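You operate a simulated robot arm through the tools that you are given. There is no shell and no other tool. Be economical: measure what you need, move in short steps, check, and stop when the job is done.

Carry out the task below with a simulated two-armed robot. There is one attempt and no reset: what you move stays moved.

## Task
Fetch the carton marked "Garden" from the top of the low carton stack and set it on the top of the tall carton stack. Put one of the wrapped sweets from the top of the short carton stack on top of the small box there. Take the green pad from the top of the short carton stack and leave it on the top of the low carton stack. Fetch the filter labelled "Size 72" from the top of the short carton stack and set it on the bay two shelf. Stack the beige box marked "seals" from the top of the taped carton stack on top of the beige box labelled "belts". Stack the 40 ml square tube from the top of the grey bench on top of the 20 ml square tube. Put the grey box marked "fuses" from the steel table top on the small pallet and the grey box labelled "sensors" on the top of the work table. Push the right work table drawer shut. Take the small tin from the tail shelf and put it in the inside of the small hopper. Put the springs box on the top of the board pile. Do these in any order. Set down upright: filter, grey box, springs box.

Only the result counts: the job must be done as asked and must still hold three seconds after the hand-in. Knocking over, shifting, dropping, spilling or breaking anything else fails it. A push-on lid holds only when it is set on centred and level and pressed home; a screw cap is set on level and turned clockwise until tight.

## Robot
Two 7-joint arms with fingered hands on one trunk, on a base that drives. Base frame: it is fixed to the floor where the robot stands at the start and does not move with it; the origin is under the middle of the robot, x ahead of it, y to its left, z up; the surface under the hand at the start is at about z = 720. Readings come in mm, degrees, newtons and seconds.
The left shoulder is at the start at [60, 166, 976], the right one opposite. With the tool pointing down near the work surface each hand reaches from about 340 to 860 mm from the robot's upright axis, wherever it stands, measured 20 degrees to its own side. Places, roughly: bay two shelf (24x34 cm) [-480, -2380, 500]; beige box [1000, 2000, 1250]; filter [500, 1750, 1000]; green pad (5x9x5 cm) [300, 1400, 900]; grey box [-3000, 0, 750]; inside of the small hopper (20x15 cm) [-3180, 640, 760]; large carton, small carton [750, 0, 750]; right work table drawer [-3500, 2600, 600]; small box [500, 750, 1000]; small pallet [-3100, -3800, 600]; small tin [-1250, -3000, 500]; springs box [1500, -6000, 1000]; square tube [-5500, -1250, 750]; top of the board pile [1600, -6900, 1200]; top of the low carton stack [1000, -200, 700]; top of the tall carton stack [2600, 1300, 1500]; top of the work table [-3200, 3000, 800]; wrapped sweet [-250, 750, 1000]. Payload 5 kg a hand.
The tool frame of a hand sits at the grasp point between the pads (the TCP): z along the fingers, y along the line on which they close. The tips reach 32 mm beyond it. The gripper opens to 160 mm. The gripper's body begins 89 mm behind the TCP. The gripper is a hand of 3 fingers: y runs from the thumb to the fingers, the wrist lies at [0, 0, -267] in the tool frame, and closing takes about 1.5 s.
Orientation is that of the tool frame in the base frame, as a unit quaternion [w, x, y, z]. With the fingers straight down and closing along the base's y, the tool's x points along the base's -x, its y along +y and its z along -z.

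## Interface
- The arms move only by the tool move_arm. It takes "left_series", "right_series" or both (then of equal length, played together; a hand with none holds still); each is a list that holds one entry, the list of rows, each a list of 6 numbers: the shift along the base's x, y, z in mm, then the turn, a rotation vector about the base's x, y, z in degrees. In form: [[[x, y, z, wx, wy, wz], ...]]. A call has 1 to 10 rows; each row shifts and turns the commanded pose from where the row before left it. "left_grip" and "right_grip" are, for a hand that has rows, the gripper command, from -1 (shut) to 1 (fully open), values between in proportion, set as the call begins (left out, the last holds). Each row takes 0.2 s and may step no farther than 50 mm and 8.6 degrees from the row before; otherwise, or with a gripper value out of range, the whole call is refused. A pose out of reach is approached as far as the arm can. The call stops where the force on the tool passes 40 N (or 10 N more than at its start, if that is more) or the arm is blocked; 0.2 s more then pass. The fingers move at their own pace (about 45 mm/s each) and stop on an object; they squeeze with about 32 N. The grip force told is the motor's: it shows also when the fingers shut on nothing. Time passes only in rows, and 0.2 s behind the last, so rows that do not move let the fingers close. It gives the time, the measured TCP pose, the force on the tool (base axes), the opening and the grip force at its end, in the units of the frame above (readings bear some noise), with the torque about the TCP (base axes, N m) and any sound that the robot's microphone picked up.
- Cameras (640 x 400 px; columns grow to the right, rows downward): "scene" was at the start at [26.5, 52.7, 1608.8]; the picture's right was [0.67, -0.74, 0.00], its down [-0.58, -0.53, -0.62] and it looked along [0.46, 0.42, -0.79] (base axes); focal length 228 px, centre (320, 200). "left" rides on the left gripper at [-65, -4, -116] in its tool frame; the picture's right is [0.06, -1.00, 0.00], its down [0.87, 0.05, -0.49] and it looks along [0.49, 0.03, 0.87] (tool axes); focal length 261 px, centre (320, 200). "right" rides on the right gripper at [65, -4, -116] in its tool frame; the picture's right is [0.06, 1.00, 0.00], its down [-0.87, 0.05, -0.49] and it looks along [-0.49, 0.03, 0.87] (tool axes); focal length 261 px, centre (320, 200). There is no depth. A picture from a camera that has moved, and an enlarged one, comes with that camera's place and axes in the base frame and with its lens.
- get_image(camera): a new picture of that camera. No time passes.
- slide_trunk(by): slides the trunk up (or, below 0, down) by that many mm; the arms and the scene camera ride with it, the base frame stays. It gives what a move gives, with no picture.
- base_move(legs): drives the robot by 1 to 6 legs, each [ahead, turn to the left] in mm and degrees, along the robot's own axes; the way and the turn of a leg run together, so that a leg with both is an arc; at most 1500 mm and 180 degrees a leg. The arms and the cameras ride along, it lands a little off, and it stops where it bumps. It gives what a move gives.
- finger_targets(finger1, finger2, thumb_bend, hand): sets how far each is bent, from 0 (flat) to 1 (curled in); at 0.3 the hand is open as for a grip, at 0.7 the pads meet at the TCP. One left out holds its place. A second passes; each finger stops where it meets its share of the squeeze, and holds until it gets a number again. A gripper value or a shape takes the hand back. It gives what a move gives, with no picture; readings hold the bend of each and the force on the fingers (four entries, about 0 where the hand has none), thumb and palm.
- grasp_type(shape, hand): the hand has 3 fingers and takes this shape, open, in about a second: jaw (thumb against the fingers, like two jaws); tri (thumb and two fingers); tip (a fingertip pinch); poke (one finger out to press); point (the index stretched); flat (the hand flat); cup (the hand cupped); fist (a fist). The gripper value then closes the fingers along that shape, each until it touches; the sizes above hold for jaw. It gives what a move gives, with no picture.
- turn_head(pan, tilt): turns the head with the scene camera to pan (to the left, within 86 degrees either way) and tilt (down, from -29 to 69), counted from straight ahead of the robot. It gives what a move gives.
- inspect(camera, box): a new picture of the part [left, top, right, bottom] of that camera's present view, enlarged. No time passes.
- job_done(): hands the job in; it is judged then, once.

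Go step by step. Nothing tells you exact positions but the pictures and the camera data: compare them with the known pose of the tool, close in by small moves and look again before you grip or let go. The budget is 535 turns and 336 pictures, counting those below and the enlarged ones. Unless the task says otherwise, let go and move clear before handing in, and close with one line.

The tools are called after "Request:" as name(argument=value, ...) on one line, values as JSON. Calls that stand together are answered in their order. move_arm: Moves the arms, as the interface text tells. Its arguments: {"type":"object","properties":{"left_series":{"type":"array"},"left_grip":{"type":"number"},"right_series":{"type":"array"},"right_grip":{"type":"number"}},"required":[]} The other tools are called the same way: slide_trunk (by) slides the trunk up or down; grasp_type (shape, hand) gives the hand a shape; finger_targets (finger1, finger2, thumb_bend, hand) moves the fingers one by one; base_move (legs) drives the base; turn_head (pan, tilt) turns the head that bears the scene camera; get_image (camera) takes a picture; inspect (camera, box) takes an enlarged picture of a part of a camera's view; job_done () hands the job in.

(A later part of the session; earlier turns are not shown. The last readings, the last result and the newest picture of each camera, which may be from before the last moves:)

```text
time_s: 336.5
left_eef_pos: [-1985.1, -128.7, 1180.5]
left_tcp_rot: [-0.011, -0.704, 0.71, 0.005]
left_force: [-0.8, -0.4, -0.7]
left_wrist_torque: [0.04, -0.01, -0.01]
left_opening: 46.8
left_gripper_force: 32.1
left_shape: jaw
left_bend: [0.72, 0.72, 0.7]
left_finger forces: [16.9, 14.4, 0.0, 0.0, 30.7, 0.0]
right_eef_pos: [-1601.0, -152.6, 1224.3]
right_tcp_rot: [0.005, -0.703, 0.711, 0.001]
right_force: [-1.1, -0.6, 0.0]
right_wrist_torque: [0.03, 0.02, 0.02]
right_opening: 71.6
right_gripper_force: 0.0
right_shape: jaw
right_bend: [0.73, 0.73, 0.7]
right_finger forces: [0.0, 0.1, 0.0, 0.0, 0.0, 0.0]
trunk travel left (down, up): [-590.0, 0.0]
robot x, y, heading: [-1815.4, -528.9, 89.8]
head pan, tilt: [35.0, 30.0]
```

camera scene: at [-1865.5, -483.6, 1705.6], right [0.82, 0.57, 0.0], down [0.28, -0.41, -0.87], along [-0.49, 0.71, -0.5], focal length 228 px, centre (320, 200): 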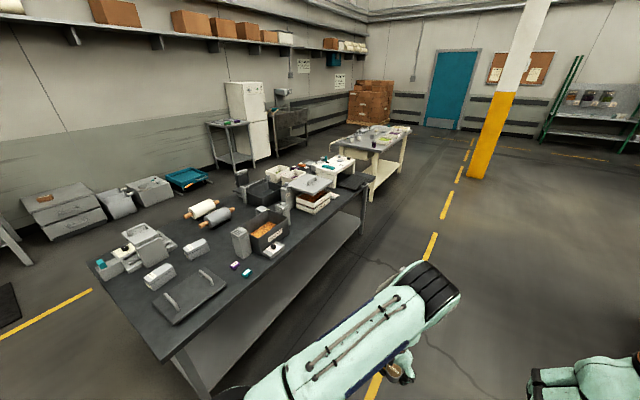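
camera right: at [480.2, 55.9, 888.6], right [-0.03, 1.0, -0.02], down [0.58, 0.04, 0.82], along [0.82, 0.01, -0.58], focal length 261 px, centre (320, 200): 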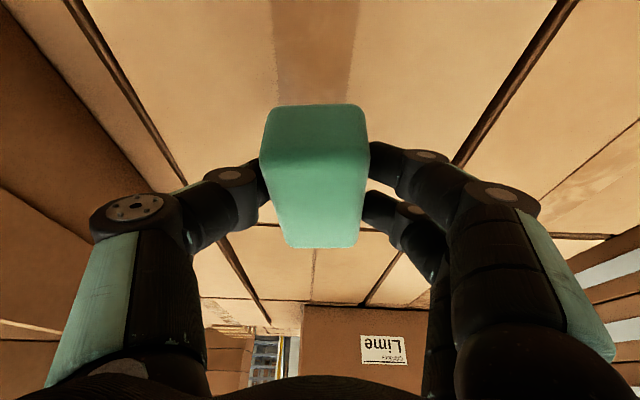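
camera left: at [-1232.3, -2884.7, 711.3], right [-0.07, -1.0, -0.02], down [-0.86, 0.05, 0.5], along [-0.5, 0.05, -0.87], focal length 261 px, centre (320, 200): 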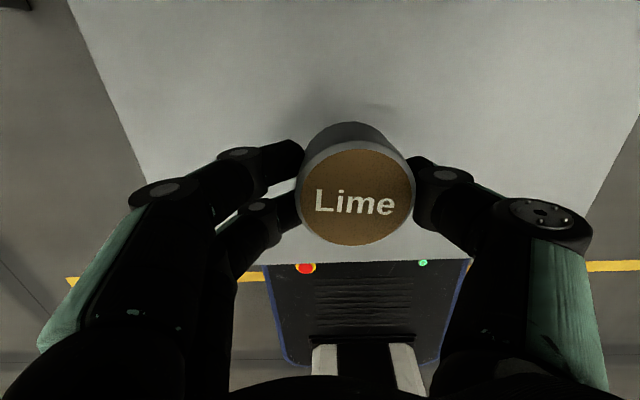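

The two grey lidded boxes are near [-2998,-285] and [-3034,-62]; the empty small hopper is near [-3290, 715]. I should approach from the table's west side, so let me look for a path around its south end.

Request:
base_move(legs=[[-450, 0], [0, 90]])

Request:
turn_head(pan=0, tilt=25)

Request:
get_image(camera="scene")

```text
time_s: 343.2
left_eef_pos: [-2219.4, -1160.4, 1179.5]
left_tcp_rot: [0.012, 1.0, 0.0, 0.004]
left_force: [0.3, -0.6, -0.8]
left_wrist_torque: [0.01, -0.04, -0.03]
left_opening: 46.9
left_gripper_force: 31.9
left_shape: jaw
left_bend: [0.72, 0.72, 0.7]
left_finger forces: [17.0, 14.1, 0.0, 0.0, 30.3, 0.1]
right_eef_pos: [-2199.0, -774.5, 1224.3]
right_tcp_rot: [-0.004, 1.0, -0.001, -0.003]
right_force: [0.1, -0.2, 1.5]
right_wrist_torque: [0.01, -0.01, 0.0]
right_opening: 71.3
right_gripper_force: 0.0
right_shape: jaw
right_bend: [0.73, 0.73, 0.7]
right_finger forces: [0.0, 0.1, 0.0, 0.0, 0.0, 0.0]
trunk travel left (down, up): [-590.0, 0.0]
robot x, y, heading: [-1816.8, -981.6, -179.8]
head pan, tilt: [35.0, 30.0]
```

```text
time_s: 344.2
left_eef_pos: [-2219.8, -1159.8, 1180.0]
left_tcp_rot: [0.012, 1.0, -0.002, 0.004]
left_force: [0.5, -0.6, -1.4]
left_wrist_torque: [-0.03, 0.0, 0.01]
left_opening: 46.8
left_gripper_force: 31.7
left_shape: jaw
left_bend: [0.72, 0.72, 0.7]
left_finger forces: [16.9, 14.1, 0.0, 0.1, 30.3, 0.1]
right_eef_pos: [-2198.9, -773.6, 1223.6]
right_tcp_rot: [-0.004, 1.0, -0.001, -0.004]
right_force: [0.2, 0.3, 0.4]
right_wrist_torque: [-0.03, 0.04, 0.04]
right_opening: 71.6
right_gripper_force: 0.1
right_shape: jaw
right_bend: [0.73, 0.73, 0.7]
right_finger forces: [0.0, 0.1, 0.1, 0.0, 0.0, 0.0]
trunk travel left (down, up): [-590.0, 0.0]
robot x, y, heading: [-1821.3, -987.0, -180.1]
head pan, tilt: [0.0, 25.0]
```

```text
240 pictures are left
camera scene: at [-1880.3, -983.7, 1713.6], right [0.0, 1.0, 0.0], down [0.42, 0.0, -0.91], along [-0.91, 0.0, -0.42], focal length 228 px, centre (320, 200)
```

scene: 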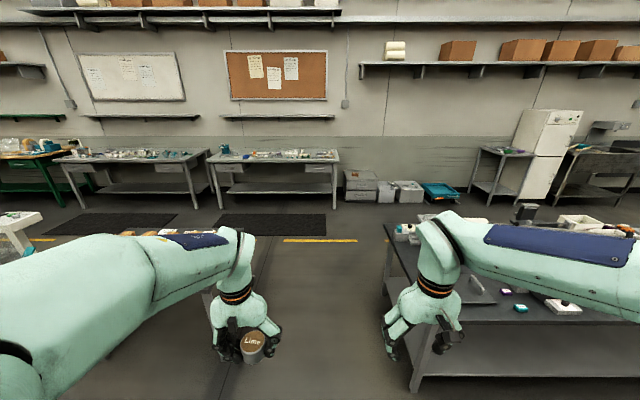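

There's a wide gap south of the steel table. I'll drive west through it and north along its west side.

Request:
base_move(legs=[[1050, 0], [1050, 0], [0, -90], [1500, 0]])

Request:
turn_head(pan=-55, tilt=35)

Request:
get_image(camera="scene")

```text
time_s: 365.5
left_eef_pos: [-4072.1, 904.9, 1179.5]
left_tcp_rot: [-0.011, -0.704, 0.71, 0.006]
left_force: [0.5, -0.5, -1.2]
left_wrist_torque: [-0.07, 0.0, 0.01]
left_opening: 46.6
left_gripper_force: 31.5
left_shape: jaw
left_bend: [0.72, 0.72, 0.7]
left_finger forces: [17.0, 13.8, 0.0, 0.0, 29.7, 0.0]
right_eef_pos: [-3686.6, 882.1, 1222.9]
right_tcp_rot: [0.005, -0.704, 0.71, 0.0]
right_force: [-1.2, -0.4, -0.3]
right_wrist_torque: [0.0, -0.01, -0.01]
right_opening: 71.8
right_gripper_force: 0.1
right_shape: jaw
right_bend: [0.73, 0.73, 0.7]
right_finger forces: [0.0, 0.1, 0.0, 0.1, 0.1, 0.1]
trunk travel left (down, up): [-590.0, 0.0]
robot x, y, heading: [-3900.7, 504.2, 89.7]
head pan, tilt: [0.0, 25.0]
```

```text
time_s: 366.8
left_eef_pos: [-4070.1, 903.9, 1180.6]
left_tcp_rot: [-0.011, -0.704, 0.711, 0.006]
left_force: [-0.3, -0.4, -1.1]
left_wrist_torque: [0.0, 0.03, -0.01]
left_opening: 46.6
left_gripper_force: 31.8
left_shape: jaw
left_bend: [0.72, 0.72, 0.7]
left_finger forces: [17.0, 13.7, 0.1, 0.1, 29.7, 0.0]
right_eef_pos: [-3685.2, 880.7, 1224.5]
right_tcp_rot: [0.005, -0.704, 0.71, 0.0]
right_force: [-0.4, 0.6, 0.2]
right_wrist_torque: [0.03, 0.0, 0.01]
right_opening: 71.4
right_gripper_force: 0.0
right_shape: jaw
right_bend: [0.73, 0.73, 0.7]
right_finger forces: [0.0, 0.0, 0.1, 0.0, 0.1, 0.0]
trunk travel left (down, up): [-590.0, 0.0]
robot x, y, heading: [-3901.4, 500.0, 89.7]
head pan, tilt: [-55.0, 35.0]
```

```text
239 pictures are left
camera scene: at [-3827.8, 524.6, 1697.9], right [0.57, -0.82, 0.0], down [-0.47, -0.33, -0.82], along [0.67, 0.47, -0.57], focal length 228 px, centre (320, 200)
```

scene: 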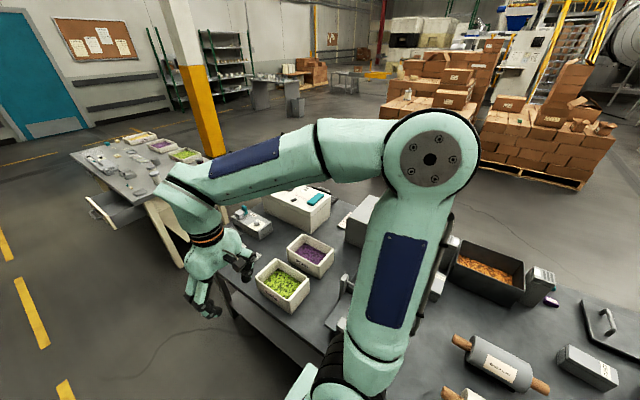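

Turning to face the table.

Request:
base_move(legs=[[0, -90]])

Request:
turn_head(pan=0, tilt=45)

Request:
get_image(camera="scene")

```text
time_s: 371.1
left_eef_pos: [-3499.4, 675.3, 1180.3]
left_tcp_rot: [-0.003, 0.002, 1.0, 0.012]
left_force: [-0.6, -0.3, -1.4]
left_wrist_torque: [0.0, 0.0, 0.01]
left_opening: 46.4
left_gripper_force: 32.4
left_shape: jaw
left_bend: [0.72, 0.72, 0.7]
left_finger forces: [17.1, 13.5, 0.0, 0.0, 29.3, 0.0]
right_eef_pos: [-3521.7, 290.0, 1224.1]
right_tcp_rot: [0.004, 0.002, 1.0, -0.004]
right_force: [0.7, 0.3, -0.4]
right_wrist_torque: [0.02, 0.01, -0.01]
right_opening: 71.5
right_gripper_force: 0.0
right_shape: jaw
right_bend: [0.73, 0.73, 0.7]
right_finger forces: [0.0, 0.1, 0.1, 0.1, 0.0, 0.1]
trunk travel left (down, up): [-590.0, 0.0]
robot x, y, heading: [-3903.5, 503.0, -0.6]
head pan, tilt: [-55.0, 35.0]
```

```text
time_s: 372.4
left_eef_pos: [-3498.9, 674.6, 1178.4]
left_tcp_rot: [-0.004, 0.002, 1.0, 0.013]
left_force: [0.1, -0.3, -1.1]
left_wrist_torque: [0.05, -0.02, 0.03]
left_opening: 46.3
left_gripper_force: 31.7
left_shape: jaw
left_bend: [0.72, 0.72, 0.7]
left_finger forces: [17.1, 13.4, 0.1, 0.0, 29.3, 0.0]
right_eef_pos: [-3520.5, 288.9, 1223.7]
right_tcp_rot: [0.004, 0.003, 1.0, -0.004]
right_force: [-0.1, -0.1, 1.2]
right_wrist_torque: [-0.03, 0.04, -0.02]
right_opening: 71.6
right_gripper_force: 0.0
right_shape: jaw
right_bend: [0.73, 0.73, 0.7]
right_finger forces: [0.1, 0.0, 0.0, 0.1, 0.0, 0.1]
trunk travel left (down, up): [-590.0, 0.0]
robot x, y, heading: [-3900.7, 501.7, -0.2]
head pan, tilt: [0.0, 45.0]
```

```text
238 pictures are left
camera scene: at [-3848.7, 504.1, 1683.0], right [0.0, -1.0, 0.0], down [-0.71, 0.0, -0.71], along [0.71, 0.0, -0.71], focal length 228 px, centre (320, 200)
```

scene: 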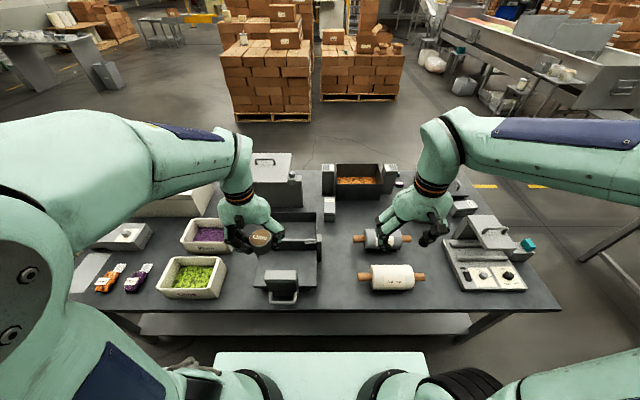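

Request:
inspect(camera="scene", box=[220, 150, 350, 320])

```text
2.35 times, centred on (285, 235) of scene
camera zoom: at [-3848.7, 504.1, 1683.0], right [0.0, -1.0, 0.0], down [-0.71, 0.0, -0.71], along [0.71, 0.0, -0.71], focal length 537 px, centre (402, 118)
```

zoom: 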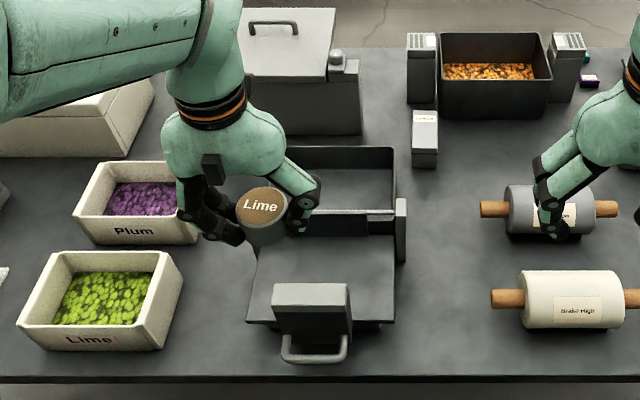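

The hopper interior is centred near [-3160, 637]. Moving the tin over it.

Request:
move_arm(left_series=[[[42, -4, -15, 0, 0, 0], [42, -4, -15, 0, 0, 0], [42, -4, -15, 0, 0, 0], [42, -5, -20, 0, 0, 0], [42, -5, -20, 0, 0, 0], [42, -5, -20, 0, 0, 0], [42, -5, -20, 0, 0, 0], [40, -5, -20, 0, 0, 0], [0, 0, 0, 0, 0, 0]]])

Request:
get_image(camera="left")

Request:
inspect(camera="scene", box=[220, 150, 350, 320])

```text
time_s: 374.4
left_eef_pos: [-3164.8, 637.6, 1035.0]
left_tcp_rot: [-0.004, 0.003, 1.0, 0.012]
left_force: [-0.9, -0.5, -0.3]
left_wrist_torque: [0.0, 0.0, -0.02]
left_opening: 46.4
left_gripper_force: 31.7
left_shape: jaw
left_bend: [0.72, 0.72, 0.7]
left_finger forces: [17.1, 13.6, 0.0, 0.0, 29.2, 0.0]
right_eef_pos: [-3521.4, 290.5, 1223.8]
right_tcp_rot: [0.002, 0.003, 1.0, -0.004]
right_force: [-0.7, -0.1, 0.5]
right_wrist_torque: [-0.01, -0.02, -0.03]
right_opening: 71.6
right_gripper_force: 0.0
right_shape: jaw
right_bend: [0.73, 0.73, 0.7]
right_finger forces: [0.0, 0.0, 0.1, 0.0, 0.0, 0.0]
trunk travel left (down, up): [-590.0, 0.0]
robot x, y, heading: [-3900.6, 499.7, -0.0]
head pan, tilt: [0.0, 45.0]
```

```text
236 pictures are left
camera left: at [-3100.2, 630.2, 1151.0], right [-0.07, -1.0, -0.02], down [-0.87, 0.05, 0.5], along [-0.5, 0.05, -0.87], focal length 261 px, centre (320, 200)
```

left: 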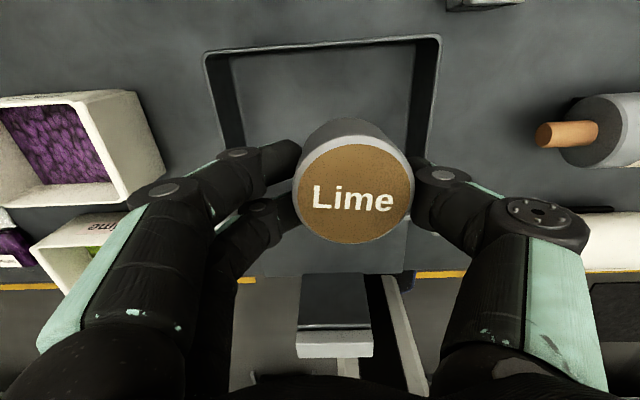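

```text
2.35 times, centred on (285, 235) of scene
camera zoom: at [-3849.8, 504.0, 1683.1], right [0.0, -1.0, 0.0], down [-0.71, 0.0, -0.71], along [0.71, 0.0, -0.71], focal length 537 px, centre (402, 118)
```

zoom: 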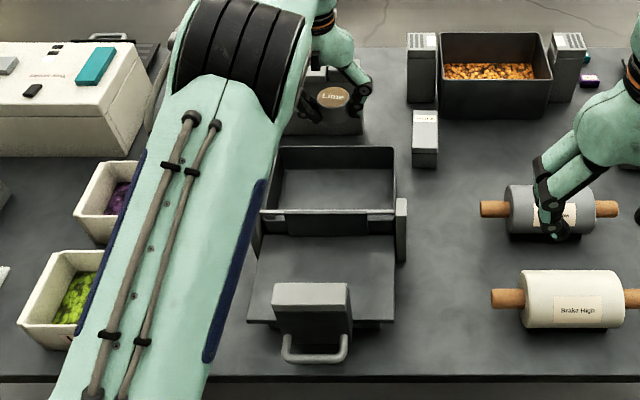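

I'll centre at [-3179, 645] and lower the tin into the hopper.

Request:
move_arm(left_series=[[[-14, 8, -30, 0, 0, 0], [0, 0, -45, 0, 0, 0], [0, 0, -45, 0, 0, 0], [0, 0, -45, 0, 0, 0], [0, 0, -30, 0, 0, 0], [0, 0, -20, 0, 0, 0], [0, 0, 0, 0, 0, 0]]])

Request:
get_image(camera="left")

```text
time_s: 376.0
left_eef_pos: [-3180.0, 646.0, 819.5]
left_tcp_rot: [-0.004, 0.003, 1.0, 0.012]
left_force: [-0.5, -0.5, -0.5]
left_wrist_torque: [0.0, -0.02, -0.01]
left_opening: 46.2
left_gripper_force: 32.3
left_shape: jaw
left_bend: [0.72, 0.72, 0.7]
left_finger forces: [17.3, 13.6, 0.0, 0.0, 29.0, 0.1]
right_eef_pos: [-3522.0, 288.8, 1224.1]
right_tcp_rot: [0.004, 0.002, 1.0, -0.003]
right_force: [-0.2, 0.5, -0.2]
right_wrist_torque: [-0.02, -0.01, 0.01]
right_opening: 71.7
right_gripper_force: 0.0
right_shape: jaw
right_bend: [0.73, 0.73, 0.7]
right_finger forces: [0.1, 0.1, 0.0, 0.0, 0.1, 0.1]
trunk travel left (down, up): [-590.0, 0.0]
robot x, y, heading: [-3901.1, 503.6, -0.1]
head pan, tilt: [0.0, 45.0]
```

```text
234 pictures are left
camera left: at [-3115.2, 639.1, 935.1], right [-0.07, -1.0, -0.02], down [-0.87, 0.05, 0.5], along [-0.5, 0.05, -0.87], focal length 261 px, centre (320, 200)
```

left: 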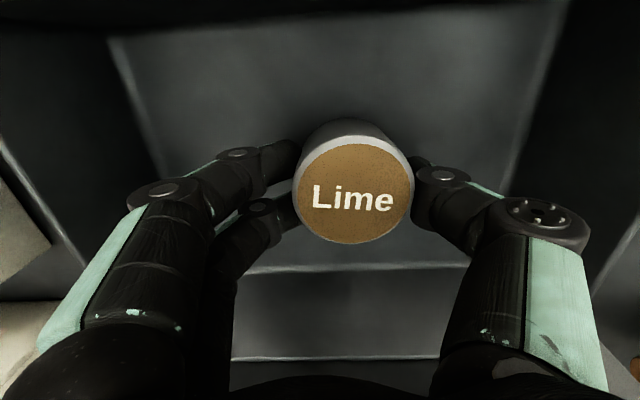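

Inside the bin. Lowering carefully to the floor.

Request:
move_arm(left_series=[[[0, 0, -8, 0, 0, 0], [0, 0, -5, 0, 0, 0], [0, 0, -4, 0, 0, 0], [0, 0, -4, 0, 0, 0], [0, 0, -4, 0, 0, 0], [0, 0, 0, 0, 0, 0]]])

Request:
get_image(camera="left")

```text
time_s: 377.2
left_eef_pos: [-3176.2, 644.7, 803.0]
left_tcp_rot: [0.001, 0.002, 1.0, 0.009]
left_force: [-4.1, 0.3, 20.9]
left_wrist_torque: [-1.11, 0.18, -0.21]
left_opening: 46.2
left_gripper_force: 33.1
left_shape: jaw
left_bend: [0.72, 0.72, 0.7]
left_finger forces: [18.8, 14.3, 0.1, 0.0, 46.5, 0.0]
right_eef_pos: [-3520.8, 289.4, 1224.0]
right_tcp_rot: [0.004, 0.003, 1.0, -0.004]
right_force: [-0.3, 0.2, 0.5]
right_wrist_torque: [0.01, 0.05, 0.0]
right_opening: 71.5
right_gripper_force: 0.0
right_shape: jaw
right_bend: [0.73, 0.73, 0.7]
right_finger forces: [0.1, 0.0, 0.0, 0.1, 0.1, 0.0]
trunk travel left (down, up): [-590.0, 0.0]
robot x, y, heading: [-3902.2, 503.2, -0.0]
head pan, tilt: [0.0, 45.0]
stopped in row 6 (left hand): the force on the tool passed its limit at 43 N (the readings are from after the stop); the commanded pose is now the measured one
```

```text
233 pictures are left
camera left: at [-3112.4, 638.1, 918.7], right [-0.07, -1.0, -0.02], down [-0.87, 0.05, 0.49], along [-0.49, 0.05, -0.87], focal length 261 px, centre (320, 200)
```

left: 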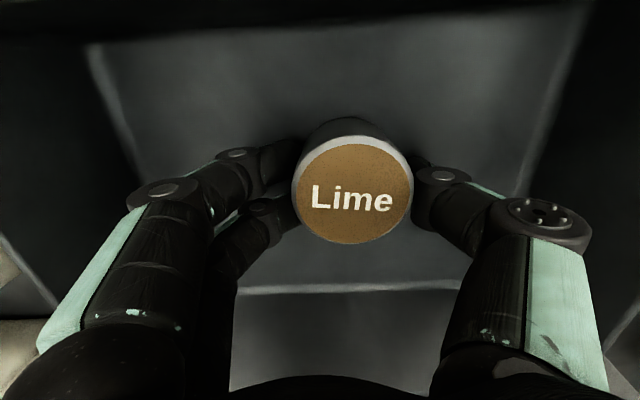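

Request:
move_arm(left_series=[[[0, 0, 3, 0, 0, 0], [0, 0, 0, 0, 0, 0], [0, 0, 0, 0, 0, 0], [0, 0, 0, 0, 0, 0]]], left_grip=0.1)

Request:
move_arm(left_series=[[[0, 0, 25, 0, 0, 0], [0, 0, 45, 0, 0, 0], [0, 0, 45, 0, 0, 0], [0, 0, 45, 0, 0, 0], [0, 0, 45, 0, 0, 0]]])

Request:
get_image(camera="left")

```text
time_s: 378.2
left_eef_pos: [-3177.0, 646.8, 802.7]
left_tcp_rot: [-0.001, 0.002, 1.0, 0.01]
left_force: [1.5, 3.8, 11.7]
left_wrist_torque: [-0.57, -0.07, 0.06]
left_opening: 82.7
left_gripper_force: 0.1
left_shape: jaw
left_bend: [0.72, 0.72, 0.71]
left_finger forces: [0.0, 0.1, 0.0, 0.0, 12.3, 0.0]
right_eef_pos: [-3520.9, 291.1, 1223.8]
right_tcp_rot: [0.004, 0.002, 1.0, -0.003]
right_force: [0.7, -0.8, 0.6]
right_wrist_torque: [0.0, 0.0, 0.0]
right_opening: 71.6
right_gripper_force: 0.1
right_shape: jaw
right_bend: [0.73, 0.73, 0.7]
right_finger forces: [0.1, 0.0, 0.0, 0.0, 0.1, 0.0]
trunk travel left (down, up): [-590.0, 0.0]
robot x, y, heading: [-3899.5, 506.3, -0.1]
head pan, tilt: [0.0, 45.0]
```

```text
time_s: 379.4
left_eef_pos: [-3177.8, 645.1, 1008.0]
left_tcp_rot: [-0.003, 0.003, 1.0, 0.011]
left_force: [1.3, 0.4, -0.1]
left_wrist_torque: [0.01, 0.01, 0.0]
left_opening: 87.4
left_gripper_force: 0.1
left_shape: jaw
left_bend: [0.72, 0.72, 0.7]
left_finger forces: [0.0, 0.0, 0.0, 0.0, 0.1, 0.0]
right_eef_pos: [-3521.4, 289.3, 1224.4]
right_tcp_rot: [0.003, 0.003, 1.0, -0.003]
right_force: [0.0, 0.4, -0.7]
right_wrist_torque: [0.0, -0.03, 0.03]
right_opening: 71.4
right_gripper_force: 0.0
right_shape: jaw
right_bend: [0.73, 0.73, 0.7]
right_finger forces: [0.0, 0.0, 0.0, 0.0, 0.1, 0.0]
trunk travel left (down, up): [-590.0, 0.0]
robot x, y, heading: [-3898.4, 502.1, -0.2]
head pan, tilt: [0.0, 45.0]
```

```text
232 pictures are left
camera left: at [-3113.8, 637.6, 1124.3], right [-0.07, -1.0, -0.02], down [-0.87, 0.05, 0.5], along [-0.49, 0.05, -0.87], focal length 261 px, centre (320, 200)
```

left: 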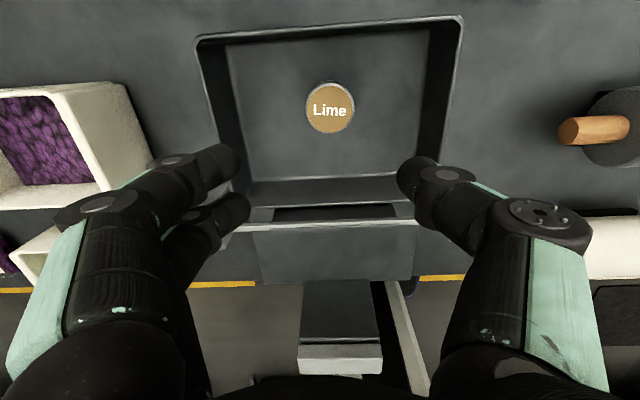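

The tin is in the hopper. Retracting, then shifting south to the grey boxes.

Request:
move_arm(left_series=[[[-30, 0, 35, 0, 0, 0], [-35, 0, 35, 0, 0, 0], [-40, 0, 25, 0, 0, 0], [-40, 0, 25, 0, 0, 0], [-40, 0, 20, 0, 0, 0], [-40, 0, 20, 0, 0, 0], [-40, 0, 20, 0, 0, 0], [-40, 0, 10, 0, 0, 0]]])

Request:
base_move(legs=[[0, -90], [650, 0], [0, 90]])

Request:
get_image(camera="scene")

```text
time_s: 381.2
left_eef_pos: [-3483.9, 645.9, 1197.6]
left_tcp_rot: [-0.001, 0.003, 1.0, 0.01]
left_force: [-0.7, -0.3, 0.3]
left_wrist_torque: [0.0, -0.03, -0.03]
left_opening: 87.4
left_gripper_force: 0.0
left_shape: jaw
left_bend: [0.72, 0.72, 0.7]
left_finger forces: [0.0, 0.1, 0.0, 0.1, 0.0, 0.1]
right_eef_pos: [-3522.3, 291.0, 1224.6]
right_tcp_rot: [0.004, 0.002, 1.0, -0.003]
right_force: [-0.9, 1.0, 0.5]
right_wrist_torque: [-0.01, 0.0, 0.01]
right_opening: 71.4
right_gripper_force: 0.0
right_shape: jaw
right_bend: [0.73, 0.73, 0.7]
right_finger forces: [0.0, 0.0, 0.1, 0.0, 0.0, 0.0]
trunk travel left (down, up): [-590.0, 0.0]
robot x, y, heading: [-3898.6, 506.8, -0.3]
head pan, tilt: [0.0, 45.0]
```

```text
time_s: 392.7
left_eef_pos: [-3486.6, -11.0, 1196.2]
left_tcp_rot: [-0.002, 0.007, 1.0, 0.011]
left_force: [-0.5, -0.6, -0.4]
left_wrist_torque: [0.01, -0.04, -0.01]
left_opening: 87.5
left_gripper_force: 0.1
left_shape: jaw
left_bend: [0.72, 0.72, 0.7]
left_finger forces: [0.0, 0.1, 0.0, 0.1, 0.1, 0.0]
right_eef_pos: [-3529.7, -365.3, 1224.4]
right_tcp_rot: [0.003, 0.007, 1.0, -0.005]
right_force: [0.4, -0.5, -0.5]
right_wrist_torque: [-0.01, -0.01, 0.02]
right_opening: 71.4
right_gripper_force: 0.1
right_shape: jaw
right_bend: [0.73, 0.73, 0.7]
right_finger forces: [0.1, 0.0, 0.1, 0.0, 0.1, 0.0]
trunk travel left (down, up): [-590.0, 0.0]
robot x, y, heading: [-3909.6, -150.5, -0.8]
head pan, tilt: [0.0, 45.0]
```

```text
231 pictures are left
camera scene: at [-3854.6, -148.4, 1683.0], right [-0.01, -1.0, 0.0], down [-0.71, 0.01, -0.71], along [0.71, -0.01, -0.71], focal length 228 px, centre (320, 200)
```

scene: 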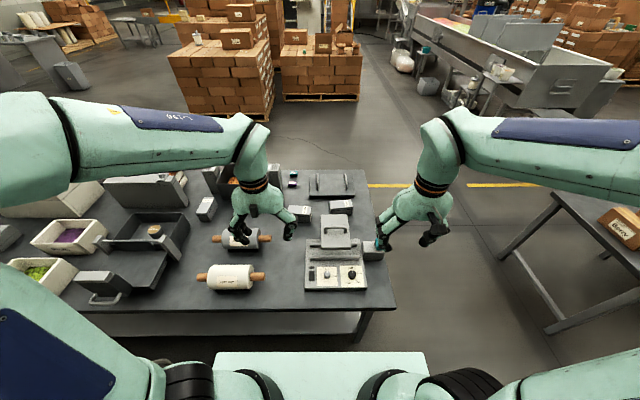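

The boxes are better reached from the table's south edge. I'll drive round there.

Request:
base_move(legs=[[0, -89.2], [760, 0], [0, 90], [880, 0], [0, 90]])

Request:
get_image(camera="scene")

```text
time_s: 412.9
left_eef_pos: [-3170.5, -492.8, 1196.4]
left_tcp_rot: [-0.008, -0.7, 0.714, 0.007]
left_force: [-0.8, -0.3, 0.2]
left_wrist_torque: [0.01, -0.01, -0.01]
left_opening: 87.3
left_gripper_force: 0.0
left_shape: jaw
left_bend: [0.72, 0.72, 0.7]
left_finger forces: [0.1, 0.1, 0.0, 0.1, 0.1, 0.0]
right_eef_pos: [-2817.0, -537.7, 1223.5]
right_tcp_rot: [0.005, -0.7, 0.715, 0.0]
right_force: [0.2, 0.2, -0.8]
right_wrist_torque: [-0.02, -0.05, 0.02]
right_opening: 71.4
right_gripper_force: 0.0
right_shape: jaw
right_bend: [0.73, 0.73, 0.7]
right_finger forces: [0.0, 0.1, 0.0, 0.0, 0.0, 0.1]
trunk travel left (down, up): [-590.0, 0.0]
robot x, y, heading: [-3038.7, -916.9, 88.9]
head pan, tilt: [0.0, 45.0]
```

```text
230 pictures are left
camera scene: at [-3034.3, -860.4, 1683.0], right [1.0, -0.02, 0.0], down [-0.01, -0.71, -0.71], along [0.01, 0.71, -0.71], focal length 228 px, centre (320, 200)
```

scene: 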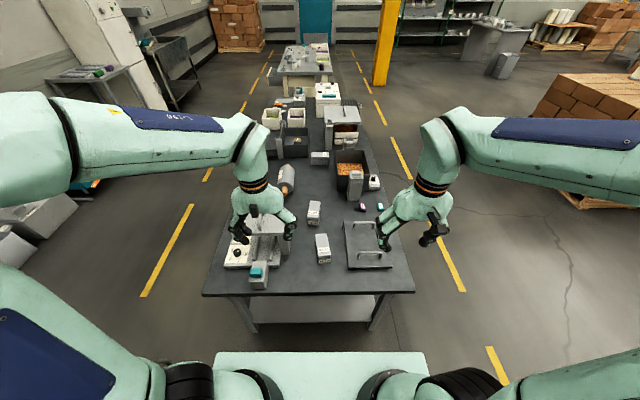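

Request:
inspect(camera="scene", box=[280, 190, 370, 270])

Request:
base_move(legs=[[115, 1]])

```text
5.00 times, centred on (325, 230) of scene
camera zoom: at [-3034.3, -860.4, 1683.0], right [1.0, -0.02, 0.0], down [-0.01, -0.71, -0.71], along [0.01, 0.71, -0.71], focal length 1142 px, centre (295, 50)
```

zoom: 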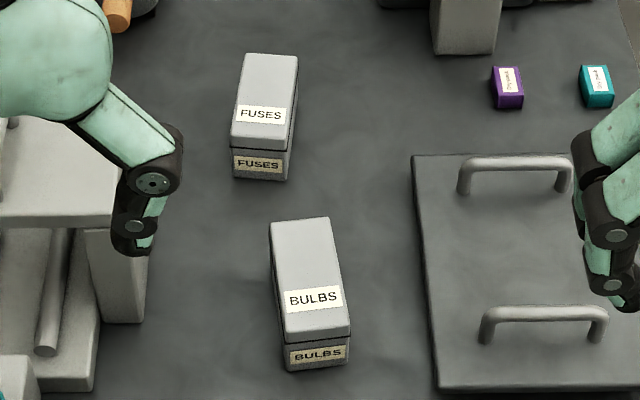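

```text
time_s: 414.1
left_eef_pos: [-3176.4, -378.2, 1195.9]
left_tcp_rot: [-0.01, -0.706, 0.708, 0.006]
left_force: [0.4, 0.8, -0.7]
left_wrist_torque: [-0.01, -0.01, 0.01]
left_opening: 87.7
left_gripper_force: 0.1
left_shape: jaw
left_bend: [0.72, 0.72, 0.7]
left_finger forces: [0.1, 0.1, 0.0, 0.1, 0.0, 0.0]
right_eef_pos: [-2821.7, -417.5, 1223.5]
right_tcp_rot: [0.004, -0.706, 0.708, 0.0]
right_force: [0.5, 0.8, 0.7]
right_wrist_torque: [-0.06, 0.02, -0.01]
right_opening: 71.4
right_gripper_force: 0.2
right_shape: jaw
right_bend: [0.73, 0.73, 0.7]
right_finger forces: [0.0, 0.0, 0.0, 0.1, 0.1, 0.2]
trunk travel left (down, up): [-590.0, 0.0]
robot x, y, heading: [-3035.6, -796.2, 89.9]
head pan, tilt: [0.0, 45.0]
```

The far box is FUSES at about [-3053, -53], top ≈ 799; the near one is BULBS (leave). SENSORS must be the box near [-3015, 440]. I'll take FUSES with the left hand.

Request:
move_arm(left_series=[[[13, 36, -15, 0, 0, 0], [14, 36, -15, 0, 0, 0], [14, 36, -20, 0, 0, 0], [14, 36, -30, 0, 0, 0], [14, 36, -30, 0, 0, 0], [14, 36, -30, 0, 0, 0], [14, 36, -30, 0, 0, 0], [14, 36, -30, 0, 0, 0], [14, 36, -30, 0, 0, 0], [0, 0, 0, 0, 0, 0]]], left_grip=0.3)

Request:
get_image(camera="left")

```text
time_s: 416.3
left_eef_pos: [-3054.1, -55.8, 966.6]
left_tcp_rot: [-0.009, -0.706, 0.708, 0.007]
left_force: [-0.6, -0.2, 0.2]
left_wrist_torque: [0.0, -0.03, 0.0]
left_opening: 103.3
left_gripper_force: 0.0
left_shape: jaw
left_bend: [0.7, 0.7, 0.67]
left_finger forces: [0.1, 0.0, 0.1, 0.0, 0.0, 0.0]
right_eef_pos: [-2821.4, -420.0, 1225.5]
right_tcp_rot: [0.004, -0.705, 0.709, 0.001]
right_force: [0.2, 0.2, 0.0]
right_wrist_torque: [0.03, 0.01, -0.02]
right_opening: 71.2
right_gripper_force: 0.1
right_shape: jaw
right_bend: [0.73, 0.73, 0.7]
right_finger forces: [0.0, 0.1, 0.0, 0.0, 0.1, 0.0]
trunk travel left (down, up): [-590.0, 0.0]
robot x, y, heading: [-3030.2, -800.1, 90.0]
head pan, tilt: [0.0, 45.0]
```

```text
228 pictures are left
camera left: at [-3048.0, 9.2, 1082.2], right [1.0, -0.07, -0.02], down [-0.05, -0.87, 0.49], along [-0.05, -0.49, -0.87], focal length 261 px, centre (320, 200)
```

left: 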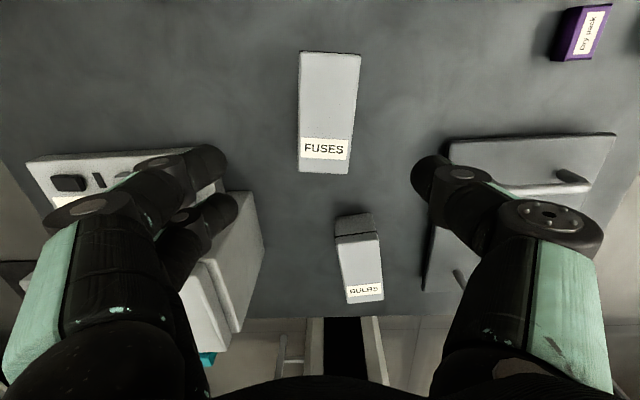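

Request:
move_arm(left_series=[[[4, 3, -40, 0, 0, -3], [0, 0, -40, 0, 0, -3], [0, 0, -40, 0, 0, 0], [0, 0, 0, 0, 0, 0]]])

Request:
get_image(camera="left")

```text
time_s: 417.3
left_eef_pos: [-3049.9, -53.4, 846.0]
left_tcp_rot: [-0.008, -0.668, 0.744, 0.008]
left_force: [0.0, 0.0, 0.4]
left_wrist_torque: [0.02, 0.02, 0.0]
left_opening: 103.3
left_gripper_force: 0.0
left_shape: jaw
left_bend: [0.7, 0.7, 0.67]
left_finger forces: [0.0, 0.0, 0.0, 0.0, 0.0, 0.0]
right_eef_pos: [-2822.0, -419.7, 1223.3]
right_tcp_rot: [0.005, -0.706, 0.708, 0.0]
right_force: [-0.1, -0.1, -0.9]
right_wrist_torque: [-0.01, -0.01, -0.03]
right_opening: 71.5
right_gripper_force: 0.1
right_shape: jaw
right_bend: [0.73, 0.73, 0.7]
right_finger forces: [0.0, 0.0, 0.0, 0.0, 0.1, 0.0]
trunk travel left (down, up): [-590.0, 0.0]
robot x, y, heading: [-3033.3, -798.6, 90.0]
head pan, tilt: [0.0, 45.0]
```

```text
227 pictures are left
camera left: at [-3036.5, 11.7, 962.0], right [0.99, -0.17, -0.02], down [-0.14, -0.86, 0.49], along [-0.1, -0.48, -0.87], focal length 261 px, centre (320, 200)
```

left: 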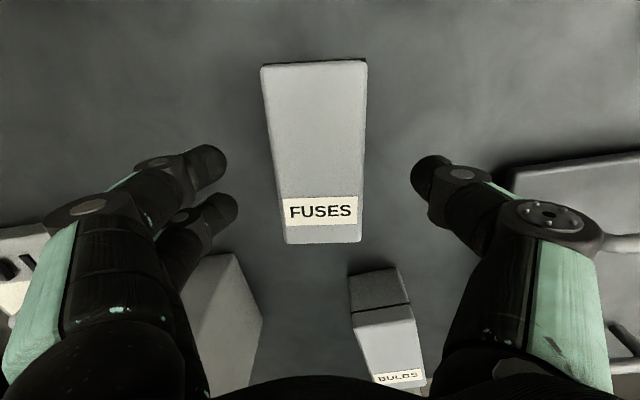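

Request:
move_arm(left_series=[[[0, 0, -35, 0, 0, 1], [0, 0, -24, 0, 0, 0], [0, 0, 0, 0, 0, 0]]])

Request:
move_arm(left_series=[[[0, 0, 0, 0, 0, 0], [0, 0, 0, 0, 0, 0], [0, 0, 0, 0, 0, 0], [0, 0, 0, 0, 0, 0], [0, 0, 0, 0, 0, 0]]], left_grip=-1)

Request:
get_image(camera="left")

```text
time_s: 418.1
left_eef_pos: [-3048.8, -52.5, 788.1]
left_tcp_rot: [-0.009, -0.674, 0.739, 0.007]
left_force: [-0.1, 0.4, 0.3]
left_wrist_torque: [0.01, 0.0, -0.04]
left_opening: 103.7
left_gripper_force: 0.1
left_shape: jaw
left_bend: [0.7, 0.7, 0.67]
left_finger forces: [0.0, 0.0, 0.1, 0.1, 0.0, 0.1]
right_eef_pos: [-2821.7, -418.8, 1224.3]
right_tcp_rot: [0.005, -0.706, 0.708, 0.0]
right_force: [0.1, 0.3, 0.1]
right_wrist_torque: [0.0, 0.02, -0.01]
right_opening: 71.3
right_gripper_force: 0.0
right_shape: jaw
right_bend: [0.73, 0.73, 0.7]
right_finger forces: [0.0, 0.0, 0.0, 0.0, 0.0, 0.0]
trunk travel left (down, up): [-590.0, 0.0]
robot x, y, heading: [-3035.4, -796.9, 89.8]
head pan, tilt: [0.0, 45.0]
```

```text
time_s: 419.3
left_eef_pos: [-3048.5, -52.1, 786.8]
left_tcp_rot: [-0.009, -0.674, 0.739, 0.007]
left_force: [-0.6, -0.1, -0.9]
left_wrist_torque: [-0.02, 0.0, 0.06]
left_opening: 51.5
left_gripper_force: 32.1
left_shape: jaw
left_bend: [0.73, 0.73, 0.7]
left_finger forces: [14.6, 14.5, 0.0, 0.0, 28.8, 0.0]
right_eef_pos: [-2822.8, -419.2, 1223.9]
right_tcp_rot: [0.004, -0.705, 0.709, 0.0]
right_force: [-0.3, 0.4, -0.6]
right_wrist_torque: [0.0, -0.03, 0.0]
right_opening: 71.5
right_gripper_force: 0.0
right_shape: jaw
right_bend: [0.73, 0.73, 0.7]
right_finger forces: [0.0, 0.0, 0.0, 0.0, 0.0, 0.1]
trunk travel left (down, up): [-590.0, 0.0]
robot x, y, heading: [-3034.1, -800.1, 89.7]
head pan, tilt: [0.0, 45.0]
```

```text
226 pictures are left
camera left: at [-3037.3, 12.4, 902.3], right [0.99, -0.15, -0.02], down [-0.12, -0.86, 0.5], along [-0.09, -0.49, -0.87], focal length 261 px, centre (320, 200)
```

left: 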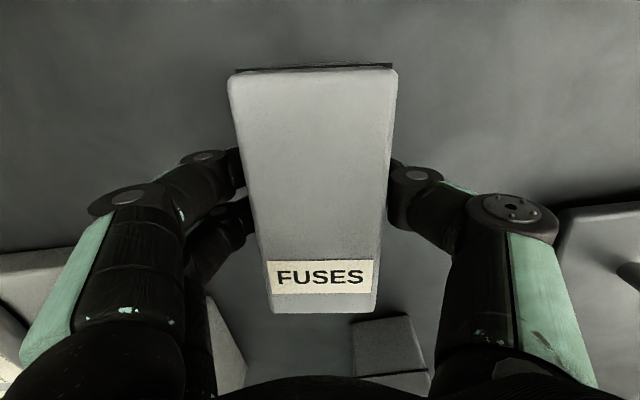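

FUSES is gripped. Lifting and retracting.

Request:
move_arm(left_series=[[[0, 0, 20, 0, 0, 0], [0, 0, 45, 0, 0, 0], [0, 0, 48, 0, 0, 0], [0, 0, 48, 0, 0, 0], [0, 0, 48, 0, 0, 0], [0, 0, 48, 0, 0, 0], [-10, -20, 42, 0, 0, 0], [-15, -35, 30, 0, 0, 0], [-15, -40, 20, 0, 0, 0], [-15, -40, 20, 0, 0, 0]]])

Request:
move_arm(left_series=[[[-15, -40, 10, 0, 0, 0], [-15, -40, 10, 0, 0, 0], [-15, -40, 10, 0, 0, 0], [-15, -40, 0, 0, 0, 0], [-15, -40, 0, 0, 0, 0]]])

Request:
get_image(camera="scene")

```text
time_s: 421.5
left_eef_pos: [-3104.9, -190.6, 1158.3]
left_tcp_rot: [-0.008, -0.674, 0.738, 0.007]
left_force: [-0.1, 0.3, -2.1]
left_wrist_torque: [0.05, 0.0, -0.03]
left_opening: 51.2
left_gripper_force: 32.2
left_shape: jaw
left_bend: [0.73, 0.73, 0.7]
left_finger forces: [14.6, 14.6, 0.1, 0.0, 29.1, 0.0]
right_eef_pos: [-2822.9, -420.1, 1224.9]
right_tcp_rot: [0.005, -0.705, 0.709, 0.0]
right_force: [-0.9, -1.1, 0.6]
right_wrist_torque: [0.03, -0.04, -0.02]
right_opening: 71.3
right_gripper_force: 0.0
right_shape: jaw
right_bend: [0.73, 0.73, 0.7]
right_finger forces: [0.0, 0.0, 0.0, 0.0, 0.0, 0.1]
trunk travel left (down, up): [-590.0, 0.0]
robot x, y, heading: [-3033.1, -800.0, 89.8]
head pan, tilt: [0.0, 45.0]
```

```text
time_s: 422.7
left_eef_pos: [-3179.3, -389.8, 1185.2]
left_tcp_rot: [-0.008, -0.674, 0.739, 0.007]
left_force: [-0.3, -0.8, -2.0]
left_wrist_torque: [0.04, -0.04, 0.0]
left_opening: 51.3
left_gripper_force: 31.7
left_shape: jaw
left_bend: [0.73, 0.73, 0.7]
left_finger forces: [14.6, 14.6, 0.0, 0.0, 29.1, 0.0]
right_eef_pos: [-2823.6, -419.4, 1224.9]
right_tcp_rot: [0.005, -0.706, 0.709, 0.0]
right_force: [-0.5, 0.2, 0.6]
right_wrist_torque: [0.02, -0.07, 0.0]
right_opening: 71.5
right_gripper_force: 0.1
right_shape: jaw
right_bend: [0.73, 0.73, 0.7]
right_finger forces: [0.0, 0.1, 0.0, 0.0, 0.0, 0.0]
trunk travel left (down, up): [-590.0, 0.0]
robot x, y, heading: [-3032.5, -798.7, 89.9]
head pan, tilt: [0.0, 45.0]
```

```text
225 pictures are left
camera scene: at [-3035.5, -747.3, 1683.1], right [1.0, 0.0, 0.0], down [0.0, -0.71, -0.71], along [0.0, 0.71, -0.71], focal length 228 px, centre (320, 200)
```

scene: 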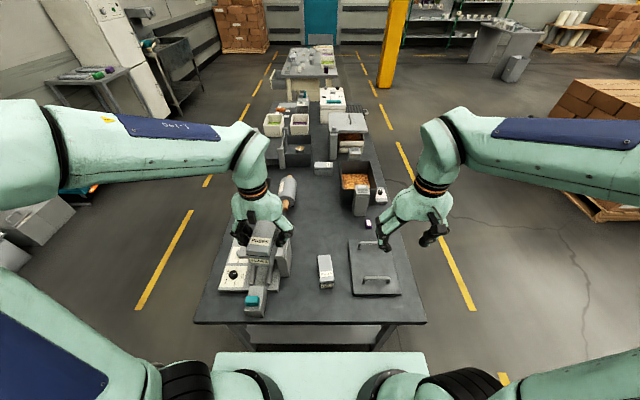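

Now round to the table's east side for SENSORS.

Request:
base_move(legs=[[-120, 0], [0, -90], [850, 0], [0, 90], [1360, 0], [0, 90]])

Request:
get_image(camera="scene")

```text
time_s: 446.3
left_eef_pos: [-2603.9, 279.1, 1186.6]
left_tcp_rot: [0.011, 0.999, -0.038, 0.001]
left_force: [-0.8, -0.4, -2.1]
left_wrist_torque: [0.01, 0.01, -0.02]
left_opening: 51.2
left_gripper_force: 31.3
left_shape: jaw
left_bend: [0.73, 0.73, 0.7]
left_finger forces: [14.4, 14.2, 0.0, 0.0, 28.6, 0.0]
right_eef_pos: [-2579.4, 634.5, 1223.5]
right_tcp_rot: [-0.003, 1.0, 0.005, -0.002]
right_force: [-0.7, -0.5, 0.7]
right_wrist_torque: [-0.02, 0.0, -0.02]
right_opening: 71.5
right_gripper_force: 0.0
right_shape: jaw
right_bend: [0.73, 0.73, 0.7]
right_finger forces: [0.0, 0.1, 0.0, 0.1, 0.1, 0.1]
trunk travel left (down, up): [-590.0, 0.0]
robot x, y, heading: [-2196.0, 428.2, -179.5]
head pan, tilt: [0.0, 45.0]
```

```text
224 pictures are left
camera scene: at [-2247.0, 429.3, 1683.0], right [-0.01, 1.0, 0.0], down [0.71, 0.01, -0.71], along [-0.71, -0.01, -0.71], focal length 228 px, centre (320, 200)
```

scene: 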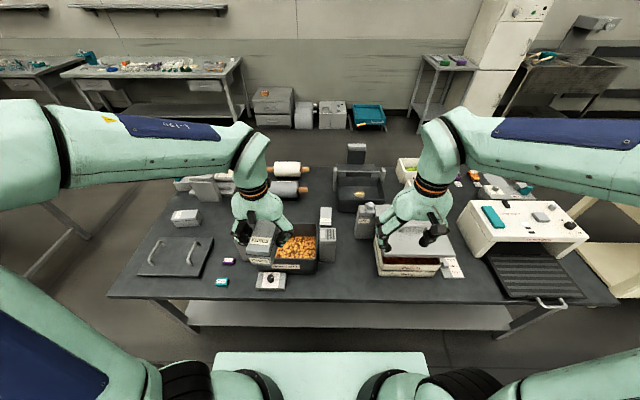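

Request:
inspect(camera="scene", box=[270, 180, 390, 290])

```text
3.64 times, centred on (330, 235) of scene
camera zoom: at [-2247.0, 429.3, 1683.0], right [-0.01, 1.0, 0.0], down [0.71, 0.01, -0.71], along [-0.71, -0.01, -0.71], focal length 830 px, centre (284, 73)
```

zoom: 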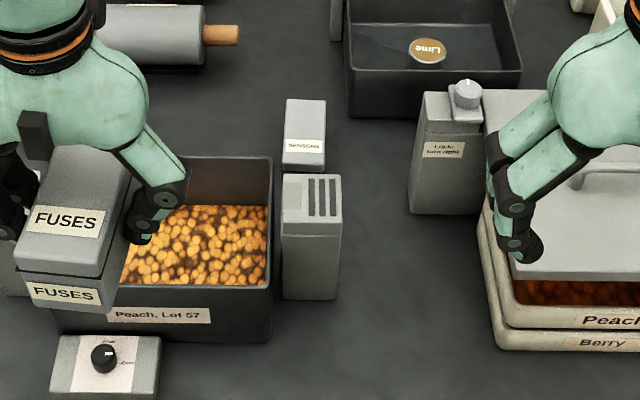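

SENSORS is at about [-3015, 449], behind a post block. Advancing, then moving the right hand above it.

Request:
base_move(legs=[[95, 0]])

Request:
move_arm(right_series=[[[-38, -20, -20, 0, 0, 0], [-38, -20, -20, 0, 0, 0], [-38, -20, -20, 0, 0, 0], [-38, -20, -20, 0, 0, 0], [-38, -20, -20, 0, 0, 0], [-38, -20, -25, 0, 0, 0], [-38, -20, -25, 0, 0, 0], [-38, -20, -25, 0, 0, 0], [-36, -25, -25, 0, 0, 0], [0, 0, 0, 0, 0, 0]]], right_grip=0.3)

Request:
get_image(camera="right")

```text
time_s: 447.4
left_eef_pos: [-2700.8, 277.8, 1185.9]
left_tcp_rot: [0.012, 0.999, -0.038, 0.002]
left_force: [-0.8, -1.1, -1.9]
left_wrist_torque: [0.0, -0.05, 0.0]
left_opening: 50.9
left_gripper_force: 31.9
left_shape: jaw
left_bend: [0.73, 0.73, 0.7]
left_finger forces: [14.4, 14.4, 0.0, 0.1, 28.7, 0.0]
right_eef_pos: [-2677.0, 634.0, 1223.6]
right_tcp_rot: [-0.004, 1.0, 0.005, -0.002]
right_force: [-0.4, -0.1, -0.2]
right_wrist_torque: [-0.02, -0.05, 0.01]
right_opening: 71.7
right_gripper_force: 0.2
right_shape: jaw
right_bend: [0.73, 0.73, 0.7]
right_finger forces: [0.0, 0.1, 0.0, 0.0, 0.0, 0.0]
trunk travel left (down, up): [-590.0, 0.0]
robot x, y, heading: [-2291.9, 424.4, -179.3]
head pan, tilt: [0.0, 45.0]
```

```text
refused: row 9 steps farther than a row can; nothing moved
```

```text
222 pictures are left
camera right: at [-2611.2, 638.8, 1339.8], right [0.07, -1.0, -0.01], down [-0.87, -0.07, 0.49], along [-0.49, -0.03, -0.87], focal length 261 px, centre (320, 200)
```

right: 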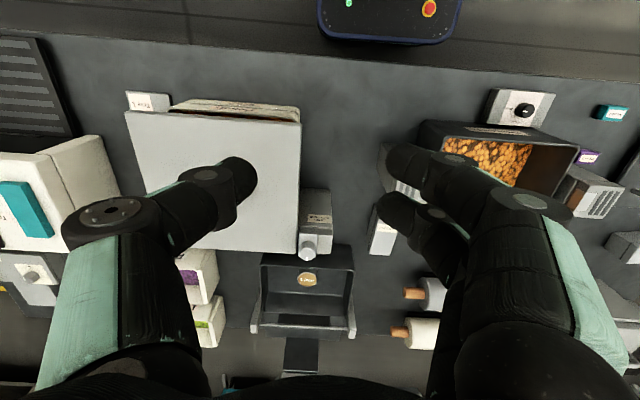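

Request:
move_arm(right_series=[[[-34, -18, -18, 0, 0, 0], [-34, -18, -18, 0, 0, 0], [-34, -18, -18, 0, 0, 0], [-34, -18, -18, 0, 0, 0], [-34, -18, -18, 0, 0, 0], [-34, -18, -20, 0, 0, 0], [-34, -19, -20, 0, 0, 0], [-34, -19, -20, 0, 0, 0], [-34, -19, -20, 0, 0, 0], [-32, -19, -20, 0, 0, 0]]], right_grip=0.3)

Request:
get_image(camera="right")

```text
time_s: 449.6
left_eef_pos: [-2701.2, 276.5, 1185.2]
left_tcp_rot: [0.01, 0.999, -0.039, 0.001]
left_force: [-0.6, 0.5, -1.9]
left_wrist_torque: [0.02, -0.02, 0.03]
left_opening: 51.0
left_gripper_force: 32.4
left_shape: jaw
left_bend: [0.73, 0.73, 0.7]
left_finger forces: [14.3, 14.4, 0.1, 0.0, 28.7, 0.1]
right_eef_pos: [-3013.6, 449.3, 1034.6]
right_tcp_rot: [-0.003, 1.0, 0.005, -0.004]
right_force: [-0.4, -0.7, -0.3]
right_wrist_torque: [-0.01, -0.03, -0.04]
right_opening: 103.7
right_gripper_force: 0.0
right_shape: jaw
right_bend: [0.7, 0.7, 0.67]
right_finger forces: [0.1, 0.0, 0.0, 0.1, 0.1, 0.0]
trunk travel left (down, up): [-590.0, 0.0]
robot x, y, heading: [-2290.2, 426.2, -179.0]
head pan, tilt: [0.0, 45.0]
```

```text
221 pictures are left
camera right: at [-2948.9, 453.5, 1150.0], right [0.07, -1.0, -0.01], down [-0.87, -0.07, 0.5], along [-0.5, -0.03, -0.87], focal length 261 px, centre (320, 200)
```

right: 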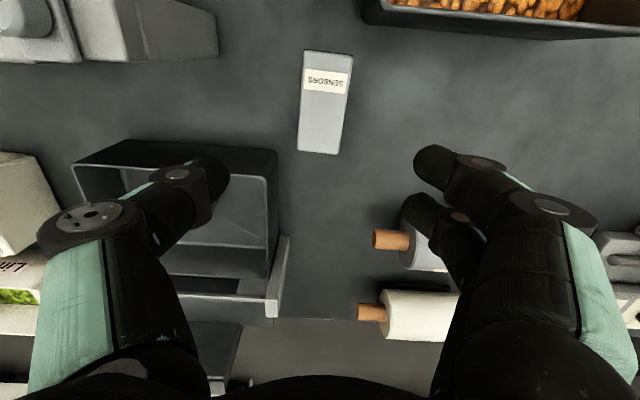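

SENSORS is under the hand; descending straight.

Request:
move_arm(right_series=[[[1, -2, -45, 0, 0, 0], [0, 0, -45, 0, 0, 0], [0, 0, -45, 0, 0, 0], [0, 0, -45, 0, 0, 0], [0, 0, 0, 0, 0, 0]]])

Request:
get_image(camera="right")

```text
time_s: 450.8
left_eef_pos: [-2699.5, 276.4, 1186.5]
left_tcp_rot: [0.012, 0.999, -0.039, 0.001]
left_force: [0.2, -0.3, -2.7]
left_wrist_torque: [-0.01, -0.01, 0.01]
left_opening: 51.2
left_gripper_force: 32.0
left_shape: jaw
left_bend: [0.73, 0.73, 0.7]
left_finger forces: [14.4, 14.3, 0.1, 0.1, 28.6, 0.1]
right_eef_pos: [-3011.2, 449.2, 854.0]
right_tcp_rot: [-0.004, 1.0, 0.005, -0.003]
right_force: [-0.1, 0.9, -0.4]
right_wrist_torque: [0.01, 0.02, 0.0]
right_opening: 103.6
right_gripper_force: 0.1
right_shape: jaw
right_bend: [0.7, 0.7, 0.67]
right_finger forces: [0.1, 0.0, 0.1, 0.1, 0.0, 0.0]
trunk travel left (down, up): [-590.0, 0.0]
robot x, y, heading: [-2296.4, 427.2, -179.3]
head pan, tilt: [0.0, 45.0]
```

```text
220 pictures are left
camera right: at [-2946.3, 452.7, 970.4], right [0.07, -1.0, -0.01], down [-0.87, -0.07, 0.5], along [-0.5, -0.03, -0.87], focal length 261 px, centre (320, 200)
```

right: 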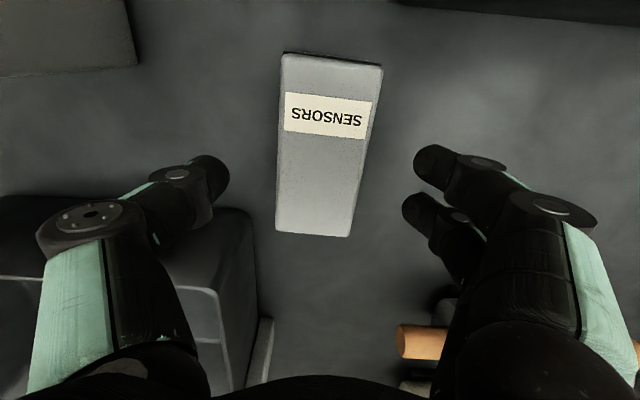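

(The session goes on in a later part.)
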